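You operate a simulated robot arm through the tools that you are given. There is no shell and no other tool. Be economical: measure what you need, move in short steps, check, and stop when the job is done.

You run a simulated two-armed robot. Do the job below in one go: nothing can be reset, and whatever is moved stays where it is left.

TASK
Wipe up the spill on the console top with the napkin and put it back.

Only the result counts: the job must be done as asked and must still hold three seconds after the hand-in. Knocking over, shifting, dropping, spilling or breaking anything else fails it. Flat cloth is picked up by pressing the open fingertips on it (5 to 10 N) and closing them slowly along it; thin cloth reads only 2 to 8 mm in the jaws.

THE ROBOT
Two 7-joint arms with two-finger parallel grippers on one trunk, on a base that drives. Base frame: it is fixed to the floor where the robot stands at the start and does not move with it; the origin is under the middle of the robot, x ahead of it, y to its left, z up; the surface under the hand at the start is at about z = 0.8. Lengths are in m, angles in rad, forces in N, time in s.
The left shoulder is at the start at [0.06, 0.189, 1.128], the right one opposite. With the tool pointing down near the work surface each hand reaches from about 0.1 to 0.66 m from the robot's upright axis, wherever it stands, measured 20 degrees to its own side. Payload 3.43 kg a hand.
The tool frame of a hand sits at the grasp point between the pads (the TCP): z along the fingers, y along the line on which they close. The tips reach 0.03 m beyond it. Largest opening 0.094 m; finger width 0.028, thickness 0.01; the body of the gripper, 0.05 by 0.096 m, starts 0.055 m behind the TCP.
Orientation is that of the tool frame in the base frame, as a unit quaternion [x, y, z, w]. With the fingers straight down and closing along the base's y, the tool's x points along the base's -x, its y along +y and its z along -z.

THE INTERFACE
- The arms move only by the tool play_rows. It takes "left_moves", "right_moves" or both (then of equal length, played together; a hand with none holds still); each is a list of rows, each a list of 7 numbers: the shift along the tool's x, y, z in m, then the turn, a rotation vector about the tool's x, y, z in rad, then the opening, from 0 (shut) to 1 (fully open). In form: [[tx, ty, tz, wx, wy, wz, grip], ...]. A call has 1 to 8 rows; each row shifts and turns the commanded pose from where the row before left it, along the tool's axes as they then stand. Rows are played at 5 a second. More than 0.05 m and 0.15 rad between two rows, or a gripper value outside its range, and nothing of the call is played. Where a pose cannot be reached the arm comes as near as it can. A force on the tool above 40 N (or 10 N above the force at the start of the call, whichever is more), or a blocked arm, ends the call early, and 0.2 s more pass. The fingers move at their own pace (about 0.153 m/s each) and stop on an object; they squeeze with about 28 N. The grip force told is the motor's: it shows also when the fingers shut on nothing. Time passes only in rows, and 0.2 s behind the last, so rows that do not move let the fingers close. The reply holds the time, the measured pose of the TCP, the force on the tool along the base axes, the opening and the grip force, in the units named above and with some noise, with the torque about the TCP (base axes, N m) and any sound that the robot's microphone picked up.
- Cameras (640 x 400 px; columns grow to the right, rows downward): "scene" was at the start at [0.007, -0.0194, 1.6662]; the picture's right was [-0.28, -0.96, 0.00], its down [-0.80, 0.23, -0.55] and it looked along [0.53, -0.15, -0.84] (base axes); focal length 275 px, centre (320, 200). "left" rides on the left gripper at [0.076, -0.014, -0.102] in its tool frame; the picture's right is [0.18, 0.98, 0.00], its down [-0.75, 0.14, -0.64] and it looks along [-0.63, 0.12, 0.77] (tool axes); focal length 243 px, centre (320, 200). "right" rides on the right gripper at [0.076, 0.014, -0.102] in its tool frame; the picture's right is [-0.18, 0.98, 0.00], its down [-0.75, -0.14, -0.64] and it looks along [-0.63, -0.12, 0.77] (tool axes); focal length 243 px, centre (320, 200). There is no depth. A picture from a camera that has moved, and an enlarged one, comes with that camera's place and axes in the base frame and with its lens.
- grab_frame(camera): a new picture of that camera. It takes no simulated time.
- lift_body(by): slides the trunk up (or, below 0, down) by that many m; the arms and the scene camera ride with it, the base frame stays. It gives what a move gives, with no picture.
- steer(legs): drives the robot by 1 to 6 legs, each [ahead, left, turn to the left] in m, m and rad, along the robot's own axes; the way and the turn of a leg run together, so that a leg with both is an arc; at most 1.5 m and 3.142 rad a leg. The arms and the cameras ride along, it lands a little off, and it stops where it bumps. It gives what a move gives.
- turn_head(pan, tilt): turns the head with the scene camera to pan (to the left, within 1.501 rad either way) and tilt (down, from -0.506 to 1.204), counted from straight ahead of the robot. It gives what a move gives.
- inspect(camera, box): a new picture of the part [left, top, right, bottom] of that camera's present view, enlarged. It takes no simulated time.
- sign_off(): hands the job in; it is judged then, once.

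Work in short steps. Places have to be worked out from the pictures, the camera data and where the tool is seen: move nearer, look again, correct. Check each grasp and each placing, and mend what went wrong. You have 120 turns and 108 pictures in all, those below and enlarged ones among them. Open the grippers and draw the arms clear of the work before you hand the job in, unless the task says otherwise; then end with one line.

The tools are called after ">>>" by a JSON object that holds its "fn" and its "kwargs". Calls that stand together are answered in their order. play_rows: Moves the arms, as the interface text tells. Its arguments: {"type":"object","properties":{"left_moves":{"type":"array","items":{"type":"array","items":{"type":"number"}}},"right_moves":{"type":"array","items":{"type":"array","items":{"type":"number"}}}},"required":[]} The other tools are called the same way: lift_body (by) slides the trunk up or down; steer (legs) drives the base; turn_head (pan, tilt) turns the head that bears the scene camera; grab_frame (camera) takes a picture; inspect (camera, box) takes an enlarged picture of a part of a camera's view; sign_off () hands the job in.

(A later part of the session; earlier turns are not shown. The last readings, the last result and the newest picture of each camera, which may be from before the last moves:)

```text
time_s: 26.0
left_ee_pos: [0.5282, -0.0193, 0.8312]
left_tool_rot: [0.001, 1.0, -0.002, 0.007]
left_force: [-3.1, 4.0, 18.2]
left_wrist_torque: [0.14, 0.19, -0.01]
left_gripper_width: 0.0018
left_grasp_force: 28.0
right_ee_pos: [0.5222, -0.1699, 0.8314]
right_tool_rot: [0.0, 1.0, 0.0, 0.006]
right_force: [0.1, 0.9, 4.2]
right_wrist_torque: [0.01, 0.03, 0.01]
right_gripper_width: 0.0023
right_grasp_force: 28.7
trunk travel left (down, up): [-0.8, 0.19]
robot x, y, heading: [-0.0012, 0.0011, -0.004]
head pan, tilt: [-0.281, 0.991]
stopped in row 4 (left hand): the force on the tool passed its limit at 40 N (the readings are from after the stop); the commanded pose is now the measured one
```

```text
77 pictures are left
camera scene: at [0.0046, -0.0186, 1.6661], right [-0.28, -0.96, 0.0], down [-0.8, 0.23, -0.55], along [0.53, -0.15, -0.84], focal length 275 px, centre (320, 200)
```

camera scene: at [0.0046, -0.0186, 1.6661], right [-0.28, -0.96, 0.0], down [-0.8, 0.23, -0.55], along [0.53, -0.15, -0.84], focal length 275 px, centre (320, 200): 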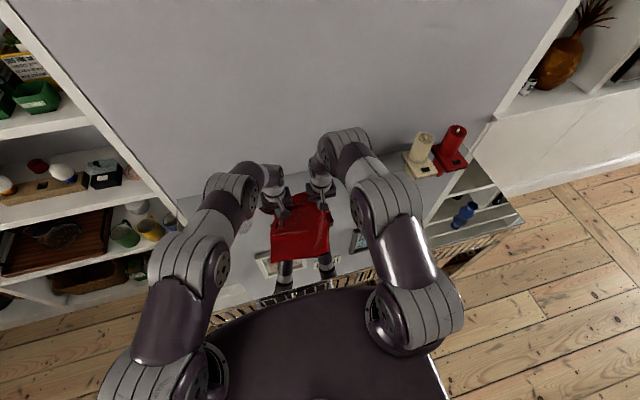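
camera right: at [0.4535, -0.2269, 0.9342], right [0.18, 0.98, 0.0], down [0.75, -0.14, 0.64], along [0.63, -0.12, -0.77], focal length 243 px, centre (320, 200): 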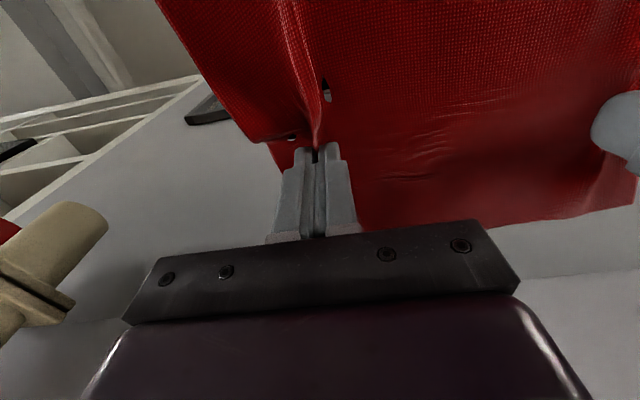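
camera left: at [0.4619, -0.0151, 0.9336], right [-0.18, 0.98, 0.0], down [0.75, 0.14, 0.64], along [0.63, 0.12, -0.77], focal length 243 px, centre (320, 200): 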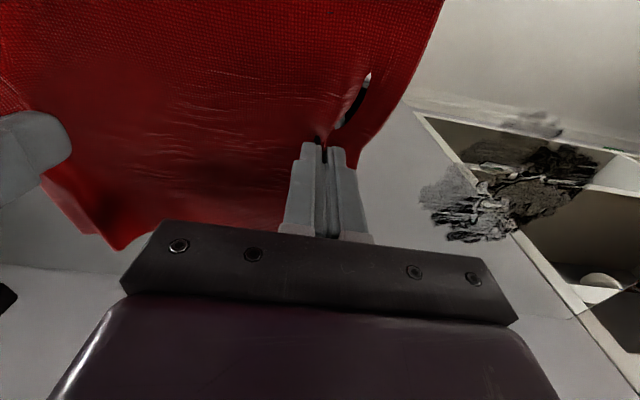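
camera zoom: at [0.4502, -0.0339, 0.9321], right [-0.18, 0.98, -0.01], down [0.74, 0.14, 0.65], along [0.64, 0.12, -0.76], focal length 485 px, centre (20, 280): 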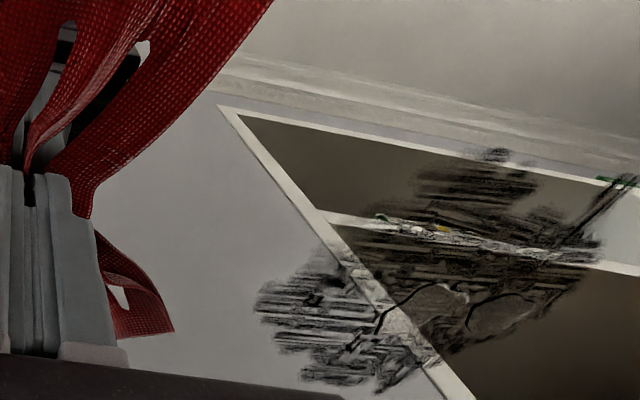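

Two blobs remain around (0.545, 0.14–0.17), between my earlier strips, plus streaks. So pressed fingertip contact matters. I return to the far-left corner of the spill for finer, evenly spaced pressed strokes.

>>> {"fn": "play_rows", "kwargs": {"left_moves": [[0, 0, -0.003, 0, 0, 0, 0], [-0.0114, 0.041, 0, 0, 0, 0, 0], [-0.0114, 0.041, 0, 0, 0, 0, 0], [-0.0114, 0.041, 0, 0, 0, 0, 0], [-0.0114, 0.041, 0, 0, 0, 0, 0], [-0.0114, 0.041, 0, 0, 0, 0, 0], [0, 0, 0.0015, 0, 0, 0, 0], [0, 0, 0, 0, 0, 0, 0]], "right_moves": [[0, 0, -0.004, 0, 0, 0, 0], [-0.0114, 0.041, 0, 0, 0, 0, 0], [-0.0114, 0.041, 0, 0, 0, 0, 0], [-0.0114, 0.041, 0, 0, 0, 0, 0], [-0.0114, 0.041, 0, 0, 0, 0, 0], [-0.0114, 0.041, 0, 0, 0, 0, 0], [0, 0, 0, 0, 0, 0, 0], [0, 0, 0, 0, 0, 0, 0]]}}

>>> {"fn": "grab_frame", "kwargs": {"camera": "scene"}}

```text
time_s: 27.8
left_ee_pos: [0.5849, 0.1882, 0.8319]
left_tool_rot: [0.0, 1.0, -0.002, 0.006]
left_force: [1.4, -8.9, 8.3]
left_wrist_torque: [-0.28, -0.04, 0.01]
left_gripper_width: 0.0015
left_grasp_force: 28.0
right_ee_pos: [0.5758, 0.0277, 0.8349]
right_tool_rot: [0.0, 1.0, 0.001, 0.006]
right_force: [-0.9, 6.6, -0.5]
right_wrist_torque: [0.24, -0.03, 0.06]
right_gripper_width: 0.0022
right_grasp_force: 28.1
right hand out of reach, approached as far as the arm can: row 6
trunk travel left (down, up): [-0.8, 0.19]
robot x, y, heading: [-0.0018, -0.0032, -0.0]
head pan, tilt: [-0.281, 0.991]
```

```text
76 pictures are left
camera scene: at [0.0062, -0.0193, 1.6664], right [-0.28, -0.96, 0.0], down [-0.8, 0.23, -0.55], along [0.53, -0.15, -0.84], focal length 275 px, centre (320, 200)
```

scene: 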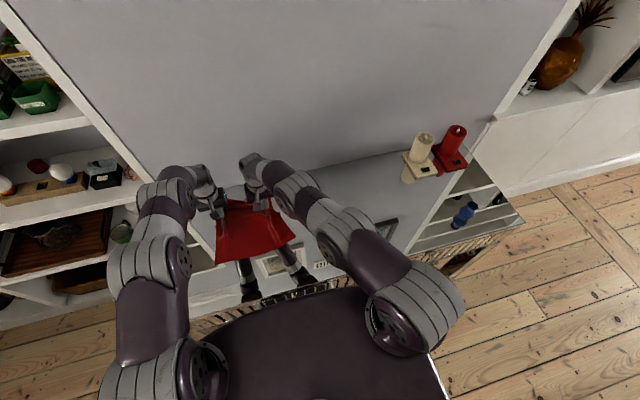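

Left pressing at 8 N; right near its reach limit but fine. Pressed y-strokes now, stepping 1 cm in x.

>>> {"fn": "play_rows", "kwargs": {"left_moves": [[0, -0.04, 0.0003, 0, 0, 0, 0], [0, -0.04, 0, 0, 0, 0, 0], [0, -0.04, 0, 0, 0, 0, 0], [0.01, 0, 0, 0, 0, 0, 0], [0, 0.04, 0, 0, 0, 0, 0], [0, 0.04, 0, 0, 0, 0, 0], [0, 0.035, 0, 0, 0, 0, 0], [0.01, 0, 0, 0, 0, 0, 0]], "right_moves": [[0, -0.037, 0, 0, 0, 0, 0], [0, -0.04, 0, 0, 0, 0, 0], [0, -0.04, 0, 0, 0, 0, 0], [0.01, 0, 0, 0, 0, 0, 0], [0, 0.04, 0, 0, 0, 0, 0], [0, 0.04, 0, 0, 0, 0, 0], [0, 0.035, 0, 0, 0, 0, 0], [0.01, 0, 0, 0, 0, 0, 0]]}}

>>> {"fn": "play_rows", "kwargs": {"left_moves": [[0, -0.04, 0, 0, 0, 0, 0], [0, -0.04, 0, 0, 0, 0, 0], [0, -0.04, 0, 0, 0, 0, 0], [0.01, 0, 0, 0, 0, 0, 0], [0, 0.04, 0, 0, 0, 0, 0], [0, 0.04, 0, 0, 0, 0, 0], [0, 0.04, 0, 0, 0, 0, 0], [0.01, 0, 0, 0, 0, 0, 0]], "right_moves": [[0, -0.04, 0, 0, 0, 0, 0], [0, -0.04, 0, 0, 0, 0, 0], [0, -0.04, 0, 0, 0, 0, 0], [0.01, 0, 0, 0, 0, 0, 0], [0, 0.04, 0, 0, 0, 0, 0], [0, 0.04, 0, 0, 0, 0, 0], [0, 0.04, 0, 0, 0, 0, 0], [0.01, 0, 0, 0, 0, 0, 0]]}}

```text
time_s: 29.6
left_ee_pos: [0.5652, 0.1817, 0.8312]
left_tool_rot: [0.0, 1.0, -0.001, 0.007]
left_force: [7.1, 0.4, 24.5]
left_wrist_torque: [0.03, -0.16, -0.03]
left_gripper_width: 0.0016
left_grasp_force: 28.4
right_ee_pos: [0.5567, 0.0226, 0.8362]
right_tool_rot: [0.0, 1.0, 0.001, 0.005]
right_force: [-0.1, 1.2, 0.3]
right_wrist_torque: [0.05, 0.0, -0.02]
right_gripper_width: 0.0023
right_grasp_force: 28.0
trunk travel left (down, up): [-0.8, 0.19]
robot x, y, heading: [0.0026, 0.0021, 0.003]
head pan, tilt: [-0.281, 0.991]
```

```text
time_s: 31.4
left_ee_pos: [0.5422, 0.1808, 0.8313]
left_tool_rot: [0.0, 1.0, -0.001, 0.006]
left_force: [2.6, -4.4, 11.6]
left_wrist_torque: [-0.11, -0.12, 0.01]
left_gripper_width: 0.0016
left_grasp_force: 27.5
right_ee_pos: [0.5372, 0.0204, 0.835]
right_tool_rot: [0.0, 1.0, 0.001, 0.005]
right_force: [0.5, 6.9, 0.2]
right_wrist_torque: [0.19, -0.01, 0.06]
right_gripper_width: 0.0018
right_grasp_force: 27.9
trunk travel left (down, up): [-0.8, 0.19]
robot x, y, heading: [0.0026, -0.0019, 0.0]
head pan, tilt: [-0.281, 0.991]
```

Strokes run cleanly at 10–25 N. Continue with the remaining x strips (0.54 → 0.49).

>>> {"fn": "play_rows", "kwargs": {"left_moves": [[0, -0.04, 0, 0, 0, 0, 0], [0, -0.04, 0, 0, 0, 0, 0], [0, -0.04, 0, 0, 0, 0, 0], [0.01, 0, 0, 0, 0, 0, 0], [0, 0.04, 0, 0, 0, 0, 0], [0, 0.04, 0, 0, 0, 0, 0], [0, 0.04, 0, 0, 0, 0, 0], [0.01, 0, 0, 0, 0, 0, 0]], "right_moves": [[0, -0.04, 0, 0, 0, 0, 0], [0, -0.04, 0, 0, 0, 0, 0], [0, -0.04, 0, 0, 0, 0, 0], [0.01, 0, 0, 0, 0, 0, 0], [0, 0.04, 0, 0, 0, 0, 0], [0, 0.04, 0, 0, 0, 0, 0], [0, 0.04, 0, 0, 0, 0, 0], [0.01, 0, 0, 0, 0, 0, 0]]}}

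>>> {"fn": "play_rows", "kwargs": {"left_moves": [[0, -0.04, 0, 0, 0, 0, 0], [0, -0.04, 0, 0, 0, 0, 0], [0, -0.04, 0, 0, 0, 0, 0], [0.01, 0, 0, 0, 0, 0, 0], [0, 0.04, 0, 0, 0, 0, 0], [0, 0.04, 0, 0, 0, 0, 0], [0, 0.04, 0, 0, 0, 0, 0], [0.01, 0, 0, 0, 0, 0, 0]], "right_moves": [[0, -0.04, 0, 0, 0, 0, 0], [0, -0.04, 0, 0, 0, 0, 0], [0, -0.04, 0, 0, 0, 0, 0], [0.01, 0, 0, 0, 0, 0, 0], [0, 0.04, 0, 0, 0, 0, 0], [0, 0.04, 0, 0, 0, 0, 0], [0, 0.04, 0, 0, 0, 0, 0], [0.01, 0, 0, 0, 0, 0, 0]]}}

>>> {"fn": "play_rows", "kwargs": {"left_moves": [[0.005, -0.04, 0, 0, 0, 0, 0], [0, -0.04, 0, 0, 0, 0, 0], [0, -0.04, 0, 0, 0, 0, 0], [-0.02, -0.04, -0.002, 0, 0, 0, 0], [-0.02, -0.03, 0, 0, 0, 0, 0], [0, 0, 0, 0, 0, 0, 0]], "right_moves": [[0.005, -0.04, 0, 0, 0, 0, 0], [0, -0.04, 0, 0, 0, 0, 0], [0, -0.04, 0, 0, 0, 0, 0], [-0.02, -0.04, 0, 0, 0, 0, 0], [-0.02, -0.03, 0, 0, 0, 0, 0], [0, 0, 0, 0, 0, 0, 0]]}}

>>> {"fn": "inspect", "kwargs": {"camera": "left", "box": [320, 60, 620, 260]}}

```text
time_s: 33.2
left_ee_pos: [0.5235, 0.1799, 0.8315]
left_tool_rot: [0.0, 1.0, -0.001, 0.005]
left_force: [0.3, -0.1, -0.8]
left_wrist_torque: [-0.02, -0.01, -0.01]
left_gripper_width: 0.0018
left_grasp_force: 27.6
right_ee_pos: [0.5142, 0.0232, 0.834]
right_tool_rot: [0.0, 1.0, 0.001, 0.004]
right_force: [-0.1, 0.3, -0.7]
right_wrist_torque: [0.05, 0.0, 0.01]
right_gripper_width: 0.0023
right_grasp_force: 27.8
trunk travel left (down, up): [-0.8, 0.19]
robot x, y, heading: [0.0032, -0.0001, -0.002]
head pan, tilt: [-0.281, 0.991]
```

```text
time_s: 35.0
left_ee_pos: [0.5046, 0.1795, 0.8308]
left_tool_rot: [-0.002, 1.0, -0.001, 0.006]
left_force: [3.6, 2.1, 17.3]
left_wrist_torque: [0.08, -0.15, -0.02]
left_gripper_width: 0.0017
left_grasp_force: 28.0
right_ee_pos: [0.4958, 0.025, 0.8326]
right_tool_rot: [0.0, 1.0, 0.002, 0.006]
right_force: [-0.1, 0.6, 0.1]
right_wrist_torque: [0.0, 0.02, 0.02]
right_gripper_width: 0.0023
right_grasp_force: 28.6
trunk travel left (down, up): [-0.8, 0.19]
robot x, y, heading: [0.0006, 0.0004, -0.001]
head pan, tilt: [-0.281, 0.991]
```

```text
time_s: 36.4
left_ee_pos: [0.5407, -0.0114, 0.8359]
left_tool_rot: [0.0, 1.0, -0.002, 0.005]
left_force: [0.1, -0.1, -0.7]
left_wrist_torque: [-0.02, -0.01, -0.03]
left_gripper_width: 0.0016
left_grasp_force: 27.3
right_ee_pos: [0.5322, -0.1669, 0.834]
right_tool_rot: [0.001, 1.0, 0.0, 0.004]
right_force: [-0.1, 0.2, 0.4]
right_wrist_torque: [-0.01, -0.03, -0.04]
right_gripper_width: 0.002
right_grasp_force: 28.0
trunk travel left (down, up): [-0.8, 0.19]
robot x, y, heading: [-0.0023, 0.0004, 0.003]
head pan, tilt: [-0.281, 0.991]
```

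```text
2.00 times, centred on (470, 160) of left
camera zoom: at [0.4624, -0.0266, 0.9366], right [-0.18, 0.98, -0.01], down [0.75, 0.14, 0.65], along [0.64, 0.12, -0.76], focal length 485 px, centre (20, 280)
```

zoom: 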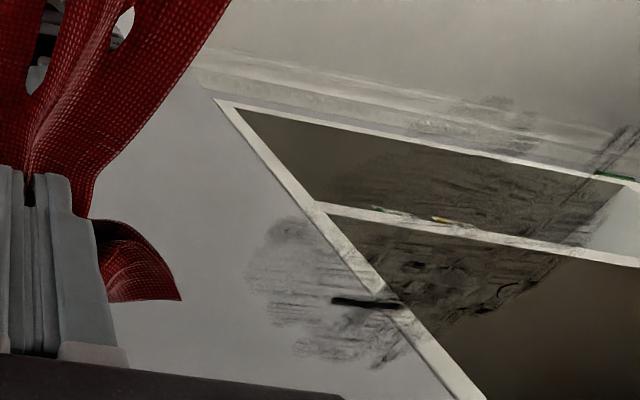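

Much fainter now; a few streaks remain, including a line at y≈0.165. I do a second full round with strips offset 5 mm.

>>> {"fn": "play_rows", "kwargs": {"left_moves": [[-0.01, 0.041, 0, 0, 0, 0, 0], [-0.01, 0.041, 0, 0, 0, 0, 0], [-0.01, 0.041, 0, 0, 0, 0, 0], [-0.01, 0.041, 0, 0, 0, 0, 0], [-0.01, 0.041, 0, 0, 0, 0, 0], [0, 0, 0.0035, 0, 0, 0, 0], [0, 0, 0.0005, 0, 0, 0, 0]], "right_moves": [[-0.007, 0.041, 0, 0, 0, 0, 0], [-0.007, 0.041, 0, 0, 0, 0, 0], [-0.007, 0.041, 0, 0, 0, 0, 0], [-0.007, 0.041, 0, 0, 0, 0, 0], [-0.007, 0.041, 0, 0, 0, 0, 0], [0, 0, 0, 0, 0, 0, 0], [0, 0, 0, 0, 0, 0, 0]]}}

```text
time_s: 38.0
left_ee_pos: [0.5897, 0.1968, 0.8329]
left_tool_rot: [0.0, 1.0, -0.002, 0.009]
left_force: [1.9, -1.1, 23.1]
left_wrist_torque: [-0.03, 0.03, -0.03]
left_gripper_width: 0.0015
left_grasp_force: 28.2
right_ee_pos: [0.5637, 0.0396, 0.8341]
right_tool_rot: [0.0, 1.0, 0.0, 0.005]
right_force: [0.1, 3.0, 0.1]
right_wrist_torque: [0.07, -0.02, 0.0]
right_gripper_width: 0.0021
right_grasp_force: 28.6
trunk travel left (down, up): [-0.8, 0.19]
robot x, y, heading: [-0.0013, -0.0003, 0.005]
head pan, tilt: [-0.281, 0.991]
```

Pressing at 23 N: start the strokes.

>>> {"fn": "play_rows", "kwargs": {"left_moves": [[0, -0.045, -0.0005, 0, 0, 0, 0], [0, -0.045, 0, 0, 0, 0, 0], [0, -0.045, 0, 0, 0, 0, 0], [0.01, 0, 0, 0, 0, 0, 0], [0, 0.045, 0, 0, 0, 0, 0], [0, 0.045, 0, 0, 0, 0, 0], [0, 0.045, 0, 0, 0, 0, 0], [0.01, 0, 0, 0, 0, 0, 0]], "right_moves": [[0, -0.045, 0, 0, 0, 0, 0], [0, -0.045, 0, 0, 0, 0, 0], [0, -0.045, 0, 0, 0, 0, 0], [0.01, 0, 0, 0, 0, 0, 0], [0, 0.045, 0, 0, 0, 0, 0], [0, 0.045, 0, 0, 0, 0, 0], [0, 0.045, 0, 0, 0, 0, 0], [0.01, 0, 0, 0, 0, 0, 0]]}}

>>> {"fn": "play_rows", "kwargs": {"left_moves": [[0, -0.045, 0, 0, 0, 0, 0], [0, -0.045, 0, 0, 0, 0, 0], [0, -0.045, 0, 0, 0, 0, 0], [0.01, 0, 0, 0, 0, 0, 0], [0, 0.045, 0, 0, 0, 0, 0], [0, 0.045, 0, 0, 0, 0, 0], [0, 0.045, 0, 0, 0, 0, 0], [0.01, 0, 0, 0, 0, 0, 0]], "right_moves": [[0, -0.045, 0, 0, 0, 0, 0], [0, -0.045, 0, 0, 0, 0, 0], [0, -0.045, 0, 0, 0, 0, 0], [0.01, 0, 0, 0, 0, 0, 0], [0, 0.045, 0, 0, 0, 0, 0], [0, 0.045, 0, 0, 0, 0, 0], [0, 0.045, 0, 0, 0, 0, 0], [0.01, 0, 0, 0, 0, 0, 0]]}}

>>> {"fn": "play_rows", "kwargs": {"left_moves": [[0, -0.045, 0, 0, 0, 0, 0], [0, -0.045, 0, 0, 0, 0, 0], [0, -0.045, 0, 0, 0, 0, 0], [0.01, 0, 0, 0, 0, 0, 0], [0, 0.045, 0, 0, 0, 0, 0], [0, 0.045, 0, 0, 0, 0, 0], [0, 0.045, 0, 0, 0, 0, 0], [0.01, 0, 0, 0, 0, 0, 0]], "right_moves": [[0, -0.045, 0, 0, 0, 0, 0], [0, -0.045, 0, 0, 0, 0, 0], [0, -0.045, 0, 0, 0, 0, 0], [0.01, 0, 0, 0, 0, 0, 0], [0, 0.045, 0, 0, 0, 0, 0], [0, 0.045, 0, 0, 0, 0, 0], [0, 0.045, 0, 0, 0, 0, 0], [0.01, 0, 0, 0, 0, 0, 0]]}}

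```text
time_s: 39.4
left_ee_pos: [0.5812, 0.1386, 0.8311]
left_tool_rot: [0.0, 1.0, -0.003, 0.01]
left_force: [-5.2, 0.7, 23.1]
left_wrist_torque: [0.02, 0.18, -0.04]
left_gripper_width: 0.0014
left_grasp_force: 27.6
right_ee_pos: [0.5585, -0.0198, 0.8314]
right_tool_rot: [0.0, 1.0, 0.0, 0.006]
right_force: [-0.3, 4.2, 0.3]
right_wrist_torque: [0.11, 0.02, 0.0]
right_gripper_width: 0.0021
right_grasp_force: 28.3
trunk travel left (down, up): [-0.8, 0.19]
robot x, y, heading: [0.0002, 0.0007, 0.001]
head pan, tilt: [-0.281, 0.991]
stopped in row 6 (left hand): the force on the tool passed its limit at 42 N (the readings are from after the stop); the commanded pose is now the measured one
```

```text
time_s: 41.2
left_ee_pos: [0.561, 0.1352, 0.8316]
left_tool_rot: [0.0, 1.0, -0.002, 0.009]
left_force: [4.6, 0.2, 18.5]
left_wrist_torque: [0.05, -0.15, -0.04]
left_gripper_width: 0.0016
left_grasp_force: 28.4
right_ee_pos: [0.5381, -0.0207, 0.8314]
right_tool_rot: [0.001, 1.0, 0.002, 0.008]
right_force: [1.9, 2.5, 13.4]
right_wrist_torque: [0.01, -0.04, 0.03]
right_gripper_width: 0.0022
right_grasp_force: 28.1
trunk travel left (down, up): [-0.8, 0.19]
robot x, y, heading: [-0.0008, 0.0026, -0.002]
head pan, tilt: [-0.281, 0.991]
```

```text
time_s: 41.8
left_ee_pos: [0.5607, 0.0546, 0.8317]
left_tool_rot: [0.001, 1.0, -0.002, 0.012]
left_force: [-2.3, -4.8, 17.2]
left_wrist_torque: [-0.09, 0.12, 0.0]
left_gripper_width: 0.0019
left_grasp_force: 27.8
right_ee_pos: [0.5333, -0.1012, 0.8314]
right_tool_rot: [0.002, 1.0, 0.001, 0.004]
right_force: [-0.6, -0.1, 2.9]
right_wrist_torque: [0.0, -0.04, -0.01]
right_gripper_width: 0.0021
right_grasp_force: 28.7
trunk travel left (down, up): [-0.8, 0.19]
robot x, y, heading: [0.0002, 0.0021, 0.0]
head pan, tilt: [-0.281, 0.991]
stopped in row 2 (left hand): the force on the tool passed its limit at 43 N (the readings are from after the stop); the commanded pose is now the measured one
```

Force stops shifted the stroke pattern right (now y=0.055). I ease both up slightly and continue from here.

>>> {"fn": "play_rows", "kwargs": {"left_moves": [[0, 0.045, -0.0008, 0, 0, 0, 0], [0, 0.045, 0, 0, 0, 0, 0], [0, 0.045, 0, 0, 0, 0, 0], [0.01, 0, 0, 0, 0, 0, 0], [0, -0.045, 0, 0, 0, 0, 0], [0, -0.045, 0, 0, 0, 0, 0], [0, -0.045, 0, 0, 0, 0, 0], [0.01, 0, 0, 0, 0, 0, 0]], "right_moves": [[0, 0.045, -0.002, 0, 0, 0, 0], [0, 0.045, 0, 0, 0, 0, 0], [0, 0.045, 0, 0, 0, 0, 0], [0.01, 0, 0, 0, 0, 0, 0], [0, -0.045, 0, 0, 0, 0, 0], [0, -0.045, 0, 0, 0, 0, 0], [0, -0.045, 0, 0, 0, 0, 0], [0.01, 0, 0, 0, 0, 0, 0]]}}

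>>> {"fn": "play_rows", "kwargs": {"left_moves": [[0, 0.045, 0, 0, 0, 0, 0], [0, 0.045, 0, 0, 0, 0, 0], [0, 0.045, 0, 0, 0, 0, 0], [0.01, 0, 0, 0, 0, 0, 0], [0, -0.045, 0, 0, 0, 0, 0], [0, -0.045, 0, 0, 0, 0, 0], [0, -0.045, 0, 0, 0, 0, 0], [0.01, 0, 0, 0, 0, 0, 0]], "right_moves": [[0, 0.045, 0, 0, 0, 0, 0], [0, 0.045, 0, 0, 0, 0, 0], [0, 0.045, 0, 0, 0, 0, 0], [0.01, 0, 0, 0, 0, 0, 0], [0, -0.045, 0, 0, 0, 0, 0], [0, -0.045, 0, 0, 0, 0, 0], [0, -0.045, 0, 0, 0, 0, 0], [0.01, 0, 0, 0, 0, 0, 0]]}}

>>> {"fn": "play_rows", "kwargs": {"left_moves": [[0, 0.045, 0, 0, 0, 0, 0], [0, 0.045, 0, 0, 0, 0, 0], [0, 0.045, 0, 0, 0, 0, 0], [0.01, 0, 0, 0, 0, 0, 0], [0, -0.045, 0, 0, 0, 0, 0], [0, -0.045, 0, 0, 0, 0, 0], [0, -0.045, 0, 0, 0, 0, 0], [0.01, 0, 0, 0, 0, 0, 0]], "right_moves": [[0, 0.045, 0, 0, 0, 0, 0], [0, 0.045, 0, 0, 0, 0, 0], [0, 0.045, 0, 0, 0, 0, 0], [0.01, 0, 0, 0, 0, 0, 0], [0, -0.045, 0, 0, 0, 0, 0], [0, -0.045, 0, 0, 0, 0, 0], [0, -0.045, 0, 0, 0, 0, 0], [0.01, 0, 0, 0, 0, 0, 0]]}}

>>> {"fn": "play_rows", "kwargs": {"left_moves": [[0, 0.045, 0, 0, 0, 0, 0], [0, 0.045, 0, 0, 0, 0, 0], [0, 0.045, 0, 0, 0, 0, 0], [0.01, 0, 0, 0, 0, 0, 0], [0, -0.045, 0, 0, 0, 0, 0], [0, -0.045, 0, 0, 0, 0, 0], [0, -0.045, 0, 0, 0, 0, 0], [-0.03, -0.04, -0.002, 0, 0, 0, 0]], "right_moves": [[0, 0.045, 0, 0, 0, 0, 0], [0, 0.045, 0, 0, 0, 0, 0], [0, 0.045, 0, 0, 0, 0, 0], [0.01, 0, 0, 0, 0, 0, 0], [0, -0.045, 0, 0, 0, 0, 0], [0, -0.045, 0, 0, 0, 0, 0], [0, -0.045, 0, 0, 0, 0, 0], [-0.03, -0.04, 0, 0, 0, 0, 0]]}}

>>> {"fn": "inspect", "kwargs": {"camera": "left", "box": [320, 60, 620, 260]}}

>>> {"fn": "grab_frame", "kwargs": {"camera": "scene"}}

```text
time_s: 43.4
left_ee_pos: [0.5515, 0.0675, 0.8315]
left_tool_rot: [-0.001, 1.0, -0.002, 0.014]
left_force: [-6.6, -0.8, 21.8]
left_wrist_torque: [-0.06, 0.26, 0.01]
left_gripper_width: 0.0015
left_grasp_force: 27.8
right_ee_pos: [0.5203, -0.0842, 0.8338]
right_tool_rot: [0.0, 1.0, 0.001, 0.003]
right_force: [-0.1, -0.2, -0.6]
right_wrist_torque: [0.06, 0.01, -0.01]
right_gripper_width: 0.002
right_grasp_force: 28.0
trunk travel left (down, up): [-0.8, 0.19]
robot x, y, heading: [0.0008, 0.0038, -0.001]
head pan, tilt: [-0.281, 0.991]
stopped in row 7 (left hand): the force on the tool passed its limit at 42 N (the readings are from after the stop); the commanded pose is now the measured one
```

```text
time_s: 44.2
left_ee_pos: [0.557, 0.1986, 0.8308]
left_tool_rot: [-0.001, 1.0, -0.005, 0.018]
left_force: [-5.8, -0.1, 26.1]
left_wrist_torque: [0.0, 0.34, 0.05]
left_gripper_width: 0.0017
left_grasp_force: 28.2
right_ee_pos: [0.5233, 0.048, 0.8348]
right_tool_rot: [0.0, 1.0, 0.0, 0.004]
right_force: [0.6, 0.6, 0.1]
right_wrist_torque: [-0.05, 0.03, 0.01]
right_gripper_width: 0.0021
right_grasp_force: 27.6
trunk travel left (down, up): [-0.8, 0.19]
robot x, y, heading: [-0.0003, 0.0014, -0.004]
head pan, tilt: [-0.281, 0.991]
stopped in row 4 (left hand): the force on the tool passed its limit at 43 N (the readings are from after the stop); the commanded pose is now the measured one
```

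```text
time_s: 45.0
left_ee_pos: [0.5536, 0.3072, 0.8314]
left_tool_rot: [0.001, 1.0, -0.005, 0.015]
left_force: [-9.2, -17.7, 26.0]
left_wrist_torque: [-0.53, 0.41, 0.02]
left_gripper_width: 0.0017
left_grasp_force: 27.5
right_ee_pos: [0.5107, 0.1456, 0.8444]
right_tool_rot: [0.0, 1.0, 0.007, 0.009]
right_force: [4.5, 18.1, -1.3]
right_wrist_torque: [0.54, -0.07, 0.08]
right_gripper_width: 0.002
right_grasp_force: 27.7
right hand out of reach, approached as far as the arm can: row 2, 3
trunk travel left (down, up): [-0.8, 0.19]
robot x, y, heading: [-0.0034, 0.0028, -0.003]
head pan, tilt: [-0.281, 0.991]
stopped in row 3 (left hand): the force on the tool passed its limit at 51 N (the readings are from after the stop); the commanded pose is now the measured one
```

```text
time_s: 45.3
left_ee_pos: [0.5539, 0.3145, 0.8326]
left_tool_rot: [0.001, 1.0, -0.007, 0.014]
left_force: [-7.9, -30.0, 24.9]
left_wrist_torque: [-0.93, 0.34, 0.06]
left_gripper_width: 0.0018
left_grasp_force: 27.9
right_ee_pos: [0.511, 0.1499, 0.8471]
right_tool_rot: [-0.001, 1.0, 0.013, 0.013]
right_force: [4.8, 23.7, -2.3]
right_wrist_torque: [0.73, -0.12, 0.12]
right_gripper_width: 0.0022
right_grasp_force: 27.4
right hand out of reach, approached as far as the arm can: row 1
trunk travel left (down, up): [-0.8, 0.19]
robot x, y, heading: [-0.0021, 0.0001, -0.001]
head pan, tilt: [-0.281, 0.991]
stopped in row 1 (left hand): the force on the tool passed its limit at 54 N (the readings are from after the stop); the commanded pose is now the measured one
```

```text
2.00 times, centred on (470, 160) of left
camera zoom: at [0.4753, 0.3008, 0.9314], right [-0.18, 0.98, -0.02], down [0.74, 0.15, 0.66], along [0.65, 0.11, -0.75], focal length 485 px, centre (20, 280)
```

zoom: 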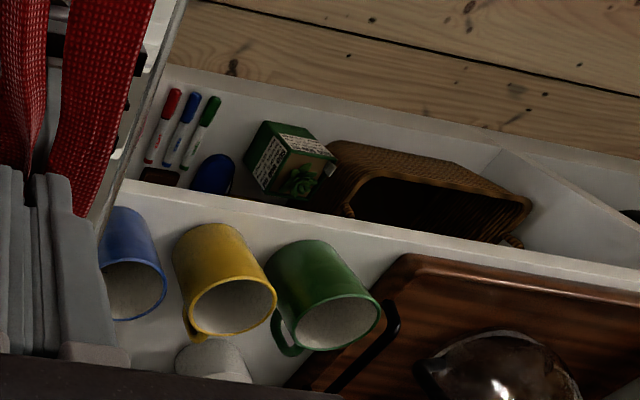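

```text
73 pictures are left
camera scene: at [0.0037, -0.0207, 1.6662], right [-0.28, -0.96, 0.0], down [-0.8, 0.23, -0.55], along [0.53, -0.15, -0.84], focal length 275 px, centre (320, 200)
```

scene: 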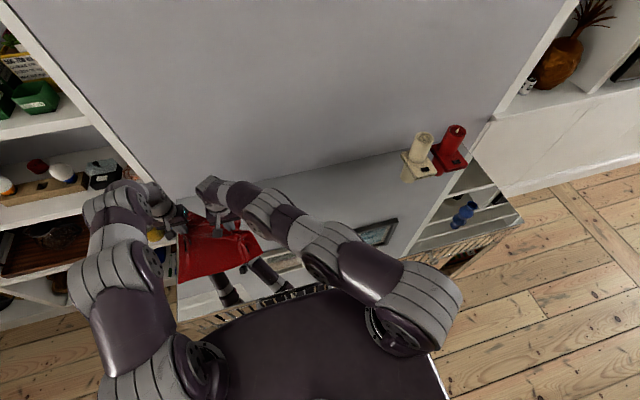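

Batching the calls let the hands drift left after the force stops, to y=0.31 near the console end; nothing appears disturbed. I ease up and retreat right, one call at a time from here.

>>> {"fn": "play_rows", "kwargs": {"left_moves": [[0, -0.015, -0.003, 0, 0, 0, 0], [0, -0.03, 0, 0, 0, 0, 0], [0, -0.04, 0, 0, 0, 0, 0], [0, -0.04, 0, 0, 0, 0, 0], [0, 0, 0, 0, 0, 0, 0]], "right_moves": [[0, 0, 0, 0, 0, 0, 0], [-0.015, -0.03, 0, 0, 0, 0, 0], [-0.015, -0.04, 0.008, 0, 0, 0, 0], [0, -0.04, 0, 0, 0, 0, 0], [0, 0, 0, 0, 0, 0, 0]]}}

>>> {"fn": "grab_frame", "kwargs": {"camera": "left"}}

```text
time_s: 46.5
left_ee_pos: [0.5576, 0.1907, 0.8327]
left_tool_rot: [0.0, 1.0, -0.006, 0.013]
left_force: [-1.0, -0.1, 0.5]
left_wrist_torque: [0.0, 0.0, -0.01]
left_gripper_width: 0.0017
left_grasp_force: 28.0
right_ee_pos: [0.5441, 0.0389, 0.8351]
right_tool_rot: [0.0, 1.0, 0.008, 0.009]
right_force: [0.3, -0.2, -0.5]
right_wrist_torque: [-0.01, 0.02, 0.02]
right_gripper_width: 0.002
right_grasp_force: 28.6
trunk travel left (down, up): [-0.8, 0.19]
robot x, y, heading: [0.0008, -0.0013, -0.002]
head pan, tilt: [-0.281, 0.991]
```

```text
72 pictures are left
camera left: at [0.4781, 0.1777, 0.9329], right [-0.18, 0.98, -0.02], down [0.74, 0.15, 0.66], along [0.65, 0.11, -0.75], focal length 243 px, centre (320, 200)
```

left: 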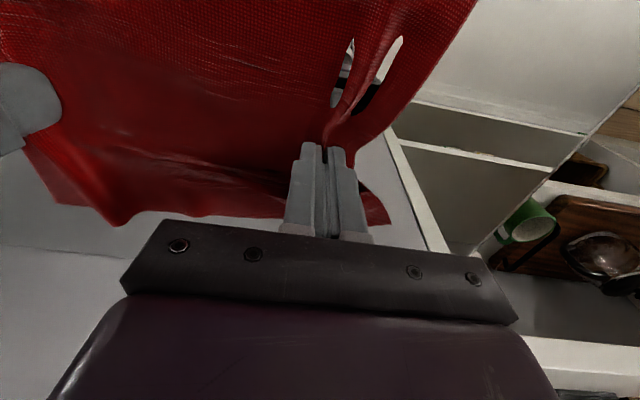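

Safe again and the cloth still held. I correct the small tool tilt, press lightly, and stroke right over the spill.

>>> {"fn": "play_rows", "kwargs": {"left_moves": [[0, 0, 0.0006, 0, 0.024, 0, 0], [0, -0.04, 0, 0, 0, 0, 0], [0, -0.045, 0, 0, 0, 0, 0], [0, -0.045, 0, 0, 0, 0, 0], [0.012, 0, 0, 0, 0, 0, 0], [0, 0.045, 0, 0, 0, 0, 0], [0, 0.045, 0, 0, 0, 0, 0], [0, 0.03, 0, 0, 0, 0, 0]], "right_moves": [[0, 0, 0, 0, 0.016, 0, 0], [0, -0.04, 0, 0, 0, 0, 0], [0, -0.045, 0, 0, 0, 0, 0], [0, -0.045, 0, 0, 0, 0, 0], [0.012, 0, 0, 0, 0, 0, 0], [0, 0.045, 0, 0, 0, 0, 0], [0, 0.045, 0, 0, 0, 0, 0], [0, 0.03, 0, 0, 0, 0, 0]]}}

```text
time_s: 48.3
left_ee_pos: [0.541, 0.1842, 0.8335]
left_tool_rot: [0.002, 1.0, -0.007, 0.0]
left_force: [0.7, -0.4, -0.8]
left_wrist_torque: [-0.06, -0.02, -0.02]
left_gripper_width: 0.0016
left_grasp_force: 28.0
right_ee_pos: [0.5325, 0.0301, 0.8326]
right_tool_rot: [0.001, 1.0, 0.008, 0.002]
right_force: [0.8, -0.2, -0.2]
right_wrist_torque: [0.0, -0.02, -0.03]
right_gripper_width: 0.002
right_grasp_force: 28.0
trunk travel left (down, up): [-0.8, 0.19]
robot x, y, heading: [-0.0008, 0.0001, 0.002]
head pan, tilt: [-0.281, 0.991]
```

No pressure that time; press about 1.5 mm more and repeat around x=0.54–0.53.

>>> {"fn": "play_rows", "kwargs": {"left_moves": [[0, 0, 0.0018, 0, 0, 0, 0], [0, -0.04, 0, 0, 0, 0, 0], [0, -0.045, 0, 0, 0, 0, 0], [0, -0.04, 0, 0, 0, 0, 0], [0.012, 0, 0, 0, 0, 0, 0], [0, 0.045, 0, 0, 0, 0, 0], [0, 0.045, 0, 0, 0, 0, 0], [0, 0.035, 0, 0, 0, 0, 0]], "right_moves": [[0, 0, 0, 0, 0, 0, 0], [0, -0.04, 0, 0, 0, 0, 0], [0, -0.045, 0, 0, 0, 0, 0], [0, -0.04, 0, 0, 0, 0, 0], [0.012, 0, 0, 0, 0, 0, 0], [0, 0.045, 0, 0, 0, 0, 0], [0, 0.045, 0, 0, 0, 0, 0], [0, 0.035, 0, 0, 0, 0, 0]]}}

```text
time_s: 50.1
left_ee_pos: [0.5287, 0.181, 0.8317]
left_tool_rot: [0.001, 1.0, -0.006, 0.004]
left_force: [0.6, -3.8, 14.9]
left_wrist_torque: [-0.16, -0.12, -0.02]
left_gripper_width: 0.0019
left_grasp_force: 28.7
right_ee_pos: [0.5201, 0.0289, 0.8343]
right_tool_rot: [0.0, 1.0, 0.009, 0.002]
right_force: [0.0, 0.0, 1.0]
right_wrist_torque: [0.0, 0.02, 0.01]
right_gripper_width: 0.0018
right_grasp_force: 28.1
trunk travel left (down, up): [-0.8, 0.19]
robot x, y, heading: [0.0033, -0.0021, 0.001]
head pan, tilt: [-0.281, 0.991]
```

Good pressure at 15 N. Next strips at x≈0.517 and 0.505.

>>> {"fn": "play_rows", "kwargs": {"left_moves": [[0.012, 0, 0, 0, 0, 0, 0], [0, -0.04, 0, 0, 0, 0, 0], [0, -0.045, 0, 0, 0, 0, 0], [0, -0.04, 0, 0, 0, 0, 0], [0.012, 0, 0, 0, 0, 0, 0], [0, 0.045, 0, 0, 0, 0, 0], [0, 0.045, 0, 0, 0, 0, 0], [0, 0.035, 0, 0, 0, 0, 0]], "right_moves": [[0.012, 0, 0, 0, 0, 0, 0], [0, -0.04, 0, 0, 0, 0, 0], [0, -0.045, 0, 0, 0, 0, 0], [0, -0.04, 0, 0, 0, 0, 0], [0.012, 0, 0, 0, 0, 0, 0], [0, 0.045, 0, 0, 0, 0, 0], [0, 0.045, 0, 0, 0, 0, 0], [0, 0.035, 0, 0, 0, 0, 0]]}}

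```text
time_s: 52.0
left_ee_pos: [0.5045, 0.1825, 0.831]
left_tool_rot: [0.001, 1.0, -0.006, 0.005]
left_force: [-5.6, 0.1, 24.9]
left_wrist_torque: [0.03, 0.19, 0.02]
left_gripper_width: 0.0014
left_grasp_force: 28.1
right_ee_pos: [0.4951, 0.0284, 0.839]
right_tool_rot: [-0.001, 1.0, 0.009, 0.003]
right_force: [1.1, -0.5, 0.1]
right_wrist_torque: [-0.03, 0.02, -0.01]
right_gripper_width: 0.002
right_grasp_force: 28.1
trunk travel left (down, up): [-0.8, 0.19]
robot x, y, heading: [0.0014, 0.0006, -0.001]
head pan, tilt: [-0.281, 0.991]
stopped in row 8 (left hand): the force on the tool passed its limit at 40 N (the readings are from after the stop); the commanded pose is now the measured one
```

One last strip at x≈0.493, easing slightly, then pull right clear of the spill and look.

>>> {"fn": "play_rows", "kwargs": {"left_moves": [[0.012, 0, -0.0006, 0, 0, 0, 0], [0, -0.045, 0, 0, 0, 0, 0], [0, -0.045, 0, 0, 0, 0, 0], [0, -0.045, 0, 0, 0, 0, 0], [-0.02, -0.04, -0.002, 0, 0, 0, 0], [-0.02, -0.03, 0, 0, 0, 0, 0]], "right_moves": [[0.012, 0, 0.004, 0, 0, 0, 0], [0, -0.045, 0, 0, 0, 0, 0], [0, -0.045, 0, 0, 0, 0, 0], [0, -0.045, 0, 0, 0, 0, 0], [-0.02, -0.04, 0, 0, 0, 0, 0], [-0.02, -0.03, 0, 0, 0, 0, 0]]}}

>>> {"fn": "inspect", "kwargs": {"camera": "left", "box": [320, 60, 620, 260]}}

>>> {"fn": "grab_frame", "kwargs": {"camera": "scene"}}

```text
time_s: 53.5
left_ee_pos: [0.5331, -0.0236, 0.8393]
left_tool_rot: [0.001, 1.0, -0.007, 0.005]
left_force: [-0.2, 0.0, 0.8]
left_wrist_torque: [0.02, 0.03, 0.01]
left_gripper_width: 0.0018
left_grasp_force: 28.2
right_ee_pos: [0.5238, -0.1775, 0.8322]
right_tool_rot: [0.0, 1.0, 0.01, 0.003]
right_force: [1.9, 2.3, 15.4]
right_wrist_torque: [0.02, -0.04, 0.03]
right_gripper_width: 0.0021
right_grasp_force: 28.0
trunk travel left (down, up): [-0.8, 0.19]
robot x, y, heading: [0.0017, 0.0004, -0.004]
head pan, tilt: [-0.281, 0.991]
```

```text
2.00 times, centred on (470, 160) of left
camera zoom: at [0.456, -0.037, 0.9402], right [-0.18, 0.98, -0.02], down [0.75, 0.15, 0.65], along [0.64, 0.11, -0.76], focal length 485 px, centre (20, 280)
```

zoom: 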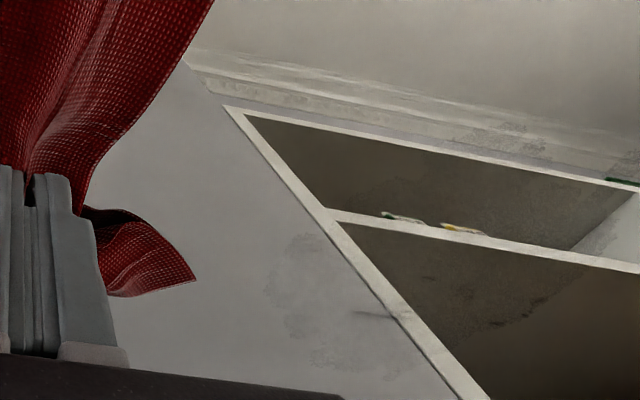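

```text
70 pictures are left
camera scene: at [0.0048, -0.0191, 1.6664], right [-0.28, -0.96, 0.0], down [-0.8, 0.23, -0.55], along [0.53, -0.15, -0.84], focal length 275 px, centre (320, 200)
```

scene: 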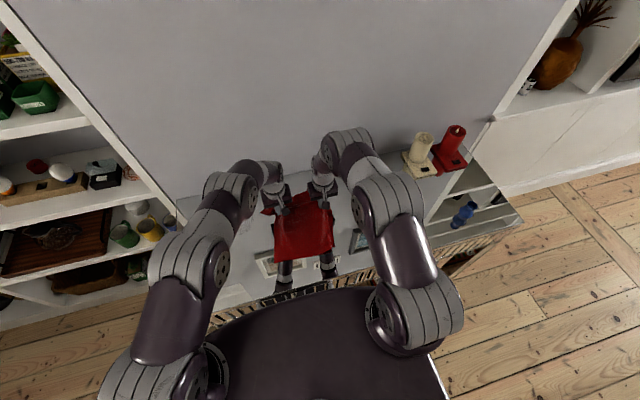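

Nearly gone; only a faint haze and a small streak near (0.566, 0.129) remain. I do a final pressed round.

>>> {"fn": "play_rows", "kwargs": {"left_moves": [[-0.0105, 0.041, 0, 0, 0, 0, 0], [-0.0105, 0.041, 0, 0, 0, 0, 0], [-0.0105, 0.041, 0, 0, 0, 0, 0], [-0.0105, 0.041, -0.001, 0, 0, 0, 0], [-0.0105, 0.041, 0, 0, 0, 0, 0], [0, 0, 0.0045, 0, 0, 0, 0], [0, 0, 0.002, 0, 0, 0, 0]], "right_moves": [[-0.007, 0.041, -0.0025, 0, 0, 0, 0], [-0.007, 0.041, 0, 0, 0, 0, 0], [-0.007, 0.041, 0, 0, 0, 0, 0], [-0.007, 0.041, 0, 0, 0, 0, 0], [-0.007, 0.041, 0, 0, 0, 0, 0], [0, 0, 0, 0, 0, 0, 0], [0, 0, 0, 0, 0, 0, 0]]}}

```text
time_s: 55.0
left_ee_pos: [0.5883, 0.1813, 0.8314]
left_tool_rot: [0.001, 1.0, -0.007, 0.006]
left_force: [1.6, 0.6, 22.2]
left_wrist_torque: [0.02, 0.04, -0.01]
left_gripper_width: 0.0016
left_grasp_force: 28.1
right_ee_pos: [0.5589, 0.0305, 0.8378]
right_tool_rot: [0.0, 1.0, 0.008, 0.003]
right_force: [0.4, -1.6, 1.0]
right_wrist_torque: [-0.05, 0.02, -0.04]
right_gripper_width: 0.0022
right_grasp_force: 28.0
trunk travel left (down, up): [-0.8, 0.19]
robot x, y, heading: [0.0017, 0.0017, -0.005]
head pan, tilt: [-0.281, 0.991]
```

Pressing 22 N at the start corner; I ease 0.5 mm and stroke x=0.588 and 0.576.

>>> {"fn": "play_rows", "kwargs": {"left_moves": [[0, -0.04, -0.0005, 0, 0, 0, 0], [0, -0.04, 0, 0, 0, 0, 0], [0, -0.04, 0, 0, 0, 0, 0], [0.012, 0, 0, 0, 0, 0, 0], [0, 0.04, 0, 0, 0, 0, 0], [0, 0.04, 0, 0, 0, 0, 0], [0, 0.04, 0, 0, 0, 0, 0], [0.012, 0, 0, 0, 0, 0, 0]], "right_moves": [[0, -0.04, 0, 0, 0, 0, 0], [0, -0.04, 0, 0, 0, 0, 0], [0, -0.04, 0, 0, 0, 0, 0], [0.012, 0, 0, 0, 0, 0, 0], [0, 0.04, 0, 0, 0, 0, 0], [0, 0.04, 0, 0, 0, 0, 0], [0, 0.04, 0, 0, 0, 0, 0], [0.012, 0, 0, 0, 0, 0, 0]]}}

```text
time_s: 56.5
left_ee_pos: [0.5737, 0.1387, 0.8305]
left_tool_rot: [0.001, 1.0, -0.008, 0.006]
left_force: [-5.2, 3.3, 23.2]
left_wrist_torque: [0.07, 0.29, -0.06]
left_gripper_width: 0.0015
left_grasp_force: 28.0
right_ee_pos: [0.5454, -0.01, 0.8368]
right_tool_rot: [0.0, 1.0, 0.009, 0.002]
right_force: [0.2, -0.9, 0.3]
right_wrist_torque: [0.01, -0.04, 0.0]
right_gripper_width: 0.0019
right_grasp_force: 27.7
trunk travel left (down, up): [-0.8, 0.19]
robot x, y, heading: [-0.0011, 0.0013, -0.005]
head pan, tilt: [-0.281, 0.991]
stopped in row 7 (left hand): the force on the tool passed its limit at 42 N (the readings are from after the stop); the commanded pose is now the measured one
```

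Stopped at y=0.139. I ease 0.7 mm, finish to y=0.18, then stroke x≈0.562 and 0.550.

>>> {"fn": "play_rows", "kwargs": {"left_moves": [[0, 0.04, -0.0008, 0, 0, 0, 0], [0.012, 0, 0, 0, 0, 0, 0], [0, -0.04, 0, 0, 0, 0, 0], [0, -0.04, 0, 0, 0, 0, 0], [0, -0.04, 0, 0, 0, 0, 0], [0.01, 0.04, 0, 0, 0, 0, 0], [0, 0.04, 0, 0, 0, 0, 0], [0, 0.04, 0, 0, 0, 0, 0]], "right_moves": [[0, 0.04, 0, 0, 0, 0, 0], [0.012, 0, 0, 0, 0, 0, 0], [0, -0.04, 0, 0, 0, 0, 0], [0, -0.04, 0, 0, 0, 0, 0], [0, -0.04, 0, 0, 0, 0, 0], [0.01, 0.04, 0, 0, 0, 0, 0], [0, 0.04, 0, 0, 0, 0, 0], [0, 0.04, 0, 0, 0, 0, 0]]}}

```text
time_s: 58.3
left_ee_pos: [0.5495, 0.1772, 0.8313]
left_tool_rot: [0.002, 1.0, -0.006, 0.007]
left_force: [0.5, -9.2, 30.7]
left_wrist_torque: [-0.3, 0.07, 0.05]
left_gripper_width: 0.0019
left_grasp_force: 27.8
right_ee_pos: [0.5209, 0.0299, 0.8388]
right_tool_rot: [0.001, 1.0, 0.01, 0.002]
right_force: [0.2, 0.0, -0.2]
right_wrist_torque: [0.0, 0.02, 0.01]
right_gripper_width: 0.0021
right_grasp_force: 27.7
trunk travel left (down, up): [-0.8, 0.19]
robot x, y, heading: [0.0033, -0.0023, -0.008]
head pan, tilt: [-0.281, 0.991]
```

Ease 0.7 mm and continue with x≈0.538 and 0.526.

>>> {"fn": "play_rows", "kwargs": {"left_moves": [[0.012, 0, -0.0007, 0, 0, 0, 0], [0, -0.04, 0, 0, 0, 0, 0], [0, -0.04, 0, 0, 0, 0, 0], [0, -0.04, 0, 0, 0, 0, 0], [0.012, 0.01, 0, 0, 0, 0, 0], [0, 0.04, 0, 0, 0, 0, 0], [0, 0.04, 0, 0, 0, 0, 0], [0, 0.03, 0, 0, 0, 0, 0]], "right_moves": [[0.005, 0, 0, 0, 0, 0, 0], [0, -0.04, 0, 0, 0, 0, 0], [0, -0.04, 0, 0, 0, 0, 0], [0, -0.04, 0, 0, 0, 0, 0], [0.005, 0.01, 0, 0, 0, 0, 0], [0, 0.04, 0, 0, 0, 0, 0], [0, 0.04, 0, 0, 0, 0, 0], [0, 0.03, 0, 0, 0, 0, 0]]}}

```text
time_s: 58.8
left_ee_pos: [0.5414, 0.1615, 0.8325]
left_tool_rot: [0.001, 1.0, -0.006, 0.007]
left_force: [-4.0, 3.0, 17.4]
left_wrist_torque: [0.06, 0.24, 0.0]
left_gripper_width: 0.0016
left_grasp_force: 28.0
right_ee_pos: [0.5189, 0.0142, 0.8357]
right_tool_rot: [-0.001, 1.0, 0.009, 0.002]
right_force: [0.3, -0.3, 0.4]
right_wrist_torque: [-0.04, -0.01, -0.01]
right_gripper_width: 0.0021
right_grasp_force: 28.4
trunk travel left (down, up): [-0.8, 0.19]
robot x, y, heading: [-0.0001, -0.0003, 0.002]
head pan, tilt: [-0.281, 0.991]
stopped in row 2 (left hand): the force on the tool passed its limit at 43 N (the readings are from after the stop); the commanded pose is now the measured one
```

Ease a bit and repeat those strokes from y=0.16.

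>>> {"fn": "play_rows", "kwargs": {"left_moves": [[0.003, 0, -0.0006, 0, 0, 0, 0], [0, -0.04, 0, 0, 0, 0, 0], [0, -0.04, 0, 0, 0, 0, 0], [0, -0.025, 0, 0, 0, 0, 0], [0.012, 0.01, 0, 0, 0, 0, 0], [0, 0.04, 0, 0, 0, 0, 0], [0, 0.04, 0, 0, 0, 0, 0], [0, 0.03, 0, 0, 0, 0, 0]], "right_moves": [[0.003, 0, 0, 0, 0, 0, 0], [0, -0.04, 0, 0, 0, 0, 0], [0, -0.04, 0, 0, 0, 0, 0], [0, -0.025, 0, 0, 0, 0, 0], [0.005, 0.01, 0, 0, 0, 0, 0], [0, 0.04, 0, 0, 0, 0, 0], [0, 0.04, 0, 0, 0, 0, 0], [0, 0.03, 0, 0, 0, 0, 0]]}}

```text
time_s: 60.6
left_ee_pos: [0.5261, 0.1798, 0.8328]
left_tool_rot: [0.001, 1.0, -0.007, 0.006]
left_force: [-0.7, -3.5, 9.3]
left_wrist_torque: [-0.1, 0.05, -0.01]
left_gripper_width: 0.0018
left_grasp_force: 28.4
right_ee_pos: [0.5099, 0.033, 0.8399]
right_tool_rot: [0.001, 1.0, 0.009, 0.003]
right_force: [-0.4, -0.2, 0.3]
right_wrist_torque: [-0.03, -0.02, -0.01]
right_gripper_width: 0.002
right_grasp_force: 28.4
trunk travel left (down, up): [-0.8, 0.19]
robot x, y, heading: [0.0023, -0.0015, -0.003]
head pan, tilt: [-0.281, 0.991]
```

Good; continue with x≈0.514 and 0.502.

>>> {"fn": "play_rows", "kwargs": {"left_moves": [[0.012, 0, 0.0002, 0, 0, 0, 0], [0, -0.04, 0, 0, 0, 0, 0], [0, -0.04, 0, 0, 0, 0, 0], [0, -0.04, 0, 0, 0, 0, 0], [0.012, 0.01, 0, 0, 0, 0, 0], [0, 0.04, 0, 0, 0, 0, 0], [0, 0.04, 0, 0, 0, 0, 0], [0, 0.03, 0, 0, 0, 0, 0]], "right_moves": [[0.01, 0, 0, 0, 0, 0, 0], [0, -0.04, 0, 0, 0, 0, 0], [0, -0.04, 0, 0, 0, 0, 0], [0, -0.04, 0, 0, 0, 0, 0], [0.01, 0.01, 0, 0, 0, 0, 0], [0, 0.04, 0, 0, 0, 0, 0], [0, 0.04, 0, 0, 0, 0, 0], [0, 0.03, 0, 0, 0, 0, 0]]}}

```text
time_s: 62.4
left_ee_pos: [0.5018, 0.1761, 0.832]
left_tool_rot: [0.0, 1.0, -0.007, 0.007]
left_force: [0.4, -3.4, 8.6]
left_wrist_torque: [-0.12, 0.04, 0.01]
left_gripper_width: 0.0016
left_grasp_force: 27.7
right_ee_pos: [0.4894, 0.0287, 0.8403]
right_tool_rot: [0.001, 1.0, 0.009, 0.001]
right_force: [-0.8, -0.5, 0.2]
right_wrist_torque: [-0.02, -0.01, 0.01]
right_gripper_width: 0.002
right_grasp_force: 27.7
trunk travel left (down, up): [-0.8, 0.19]
robot x, y, heading: [0.0027, -0.0015, -0.001]
head pan, tilt: [-0.281, 0.991]
```

Last strip at x≈0.49, then pull clear and look.

>>> {"fn": "play_rows", "kwargs": {"left_moves": [[0.012, 0, 0.0002, 0, 0, 0, 0], [0, -0.04, 0, 0, 0, 0, 0], [0, -0.04, 0, 0, 0, 0, 0], [0, -0.045, 0, 0, 0, 0, 0], [-0.02, -0.04, -0.002, 0, 0, 0, 0], [-0.02, -0.04, 0, 0, 0, 0, 0]], "right_moves": [[0.01, 0, 0, 0, 0, 0, 0], [0, -0.04, 0, 0, 0, 0, 0], [0, -0.04, 0, 0, 0, 0, 0], [0, -0.045, 0, 0, 0, 0, 0], [-0.024, -0.04, 0, 0, 0, 0, 0], [-0.024, -0.04, 0, 0, 0, 0, 0]]}}

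>>> {"fn": "inspect", "kwargs": {"camera": "left", "box": [320, 60, 620, 260]}}

>>> {"fn": "grab_frame", "kwargs": {"camera": "left"}}

```text
time_s: 63.8
left_ee_pos: [0.5283, -0.031, 0.8353]
left_tool_rot: [0.001, 1.0, -0.006, 0.007]
left_force: [0.1, 0.2, 1.1]
left_wrist_torque: [0.01, 0.02, 0.0]
left_gripper_width: 0.0017
left_grasp_force: 28.4
right_ee_pos: [0.5299, -0.1755, 0.8313]
right_tool_rot: [-0.001, 1.0, 0.01, 0.003]
right_force: [2.1, 0.1, 9.1]
right_wrist_torque: [0.01, -0.08, -0.03]
right_gripper_width: 0.002
right_grasp_force: 27.8
trunk travel left (down, up): [-0.8, 0.19]
robot x, y, heading: [0.0028, -0.0008, -0.006]
head pan, tilt: [-0.281, 0.991]
```

```text
2.00 times, centred on (470, 160) of left
camera zoom: at [0.4499, -0.0445, 0.9359], right [-0.18, 0.98, -0.01], down [0.75, 0.15, 0.65], along [0.64, 0.11, -0.76], focal length 485 px, centre (20, 280)
```

zoom: 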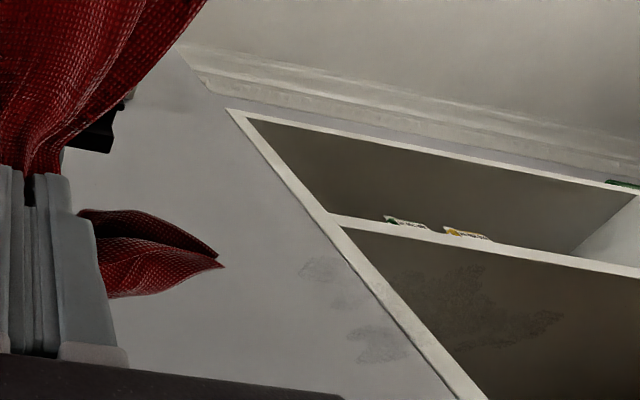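

```text
68 pictures are left
camera left: at [0.4499, -0.0445, 0.9359], right [-0.18, 0.98, -0.01], down [0.75, 0.15, 0.65], along [0.64, 0.11, -0.76], focal length 243 px, centre (320, 200)
```

left: 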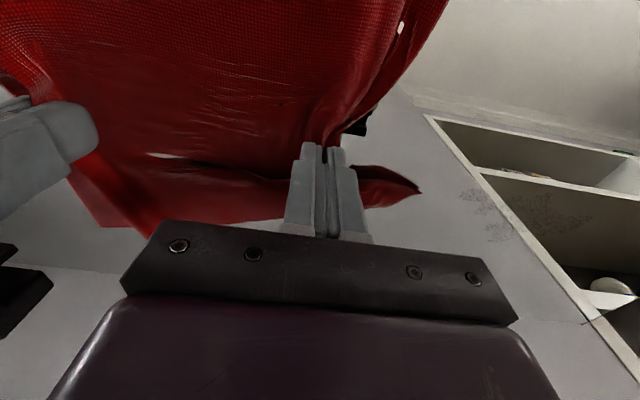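

Only faint traces left, at x 0.535–0.575, y 0.08–0.18. One more short round there.

>>> {"fn": "play_rows", "kwargs": {"left_moves": [[-0.009, 0.044, 0, 0, 0, 0, 0], [-0.009, 0.044, 0, 0, 0, 0, 0], [-0.009, 0.044, 0, 0, 0, 0, 0], [-0.009, 0.044, 0, 0, 0, 0, 0], [-0.009, 0.044, 0, 0, 0, 0, 0], [0, 0, 0.002, 0, 0, 0, 0], [0, 0, 0.002, 0, 0, 0, 0]], "right_moves": [[-0.004, 0.044, -0.003, 0, 0, 0, 0], [-0.004, 0.044, 0, 0, 0, 0, 0], [-0.004, 0.044, 0, 0, 0, 0, 0], [-0.004, 0.044, 0, 0, 0, 0, 0], [-0.004, 0.044, 0, 0, 0, 0, 0], [0, 0, 0, 0, 0, 0, 0], [0, 0, 0, 0, 0, 0, 0]]}}

```text
time_s: 65.4
left_ee_pos: [0.5739, 0.1904, 0.832]
left_tool_rot: [0.001, 1.0, -0.006, 0.011]
left_force: [1.2, -5.9, 31.7]
left_wrist_torque: [-0.17, 0.06, -0.02]
left_gripper_width: 0.0015
left_grasp_force: 27.9
right_ee_pos: [0.546, 0.0471, 0.8403]
right_tool_rot: [0.0, 1.0, 0.009, 0.004]
right_force: [-0.3, 0.0, -0.8]
right_wrist_torque: [0.01, 0.03, 0.04]
right_gripper_width: 0.0018
right_grasp_force: 27.6
trunk travel left (down, up): [-0.8, 0.19]
robot x, y, heading: [-0.0025, -0.0031, -0.004]
head pan, tilt: [-0.281, 0.991]
```

Ease 1 mm to about 15 N and stroke.

>>> {"fn": "play_rows", "kwargs": {"left_moves": [[0, 0, -0.001, 0, 0.012, 0, 0], [0, -0.04, 0, 0, 0, 0, 0], [0, -0.04, 0, 0, 0, 0, 0], [0, -0.04, 0, 0, 0, 0, 0], [0.013, 0.01, 0, 0, 0, 0, 0], [0, 0.04, 0, 0, 0, 0, 0], [0, 0.04, 0, 0, 0, 0, 0], [0, 0.03, 0, 0, 0, 0, 0]], "right_moves": [[0, 0, 0, 0, 0, 0, 0], [0, -0.04, 0, 0, 0, 0, 0], [0, -0.04, 0, 0, 0, 0, 0], [0, -0.04, 0, 0, 0, 0, 0], [0.013, 0.01, 0, 0, 0, 0, 0], [0, 0.04, 0, 0, 0, 0, 0], [0, 0.04, 0, 0, 0, 0, 0], [0, 0.03, 0, 0, 0, 0, 0]]}}

```text
time_s: 66.0
left_ee_pos: [0.5757, 0.1752, 0.8318]
left_tool_rot: [0.001, 1.0, -0.005, 0.004]
left_force: [-5.0, 2.5, 17.2]
left_wrist_torque: [0.09, 0.2, 0.0]
left_gripper_width: 0.0021
left_grasp_force: 28.3
right_ee_pos: [0.5482, 0.0305, 0.8385]
right_tool_rot: [0.0, 1.0, 0.01, 0.002]
right_force: [0.4, 0.2, 0.1]
right_wrist_torque: [0.02, 0.01, 0.03]
right_gripper_width: 0.002
right_grasp_force: 27.8
trunk travel left (down, up): [-0.8, 0.19]
robot x, y, heading: [-0.0008, -0.0046, 0.005]
head pan, tilt: [-0.281, 0.991]
stopped in row 2 (left hand): the force on the tool passed its limit at 44 N (the readings are from after the stop); the commanded pose is now the measured one
```

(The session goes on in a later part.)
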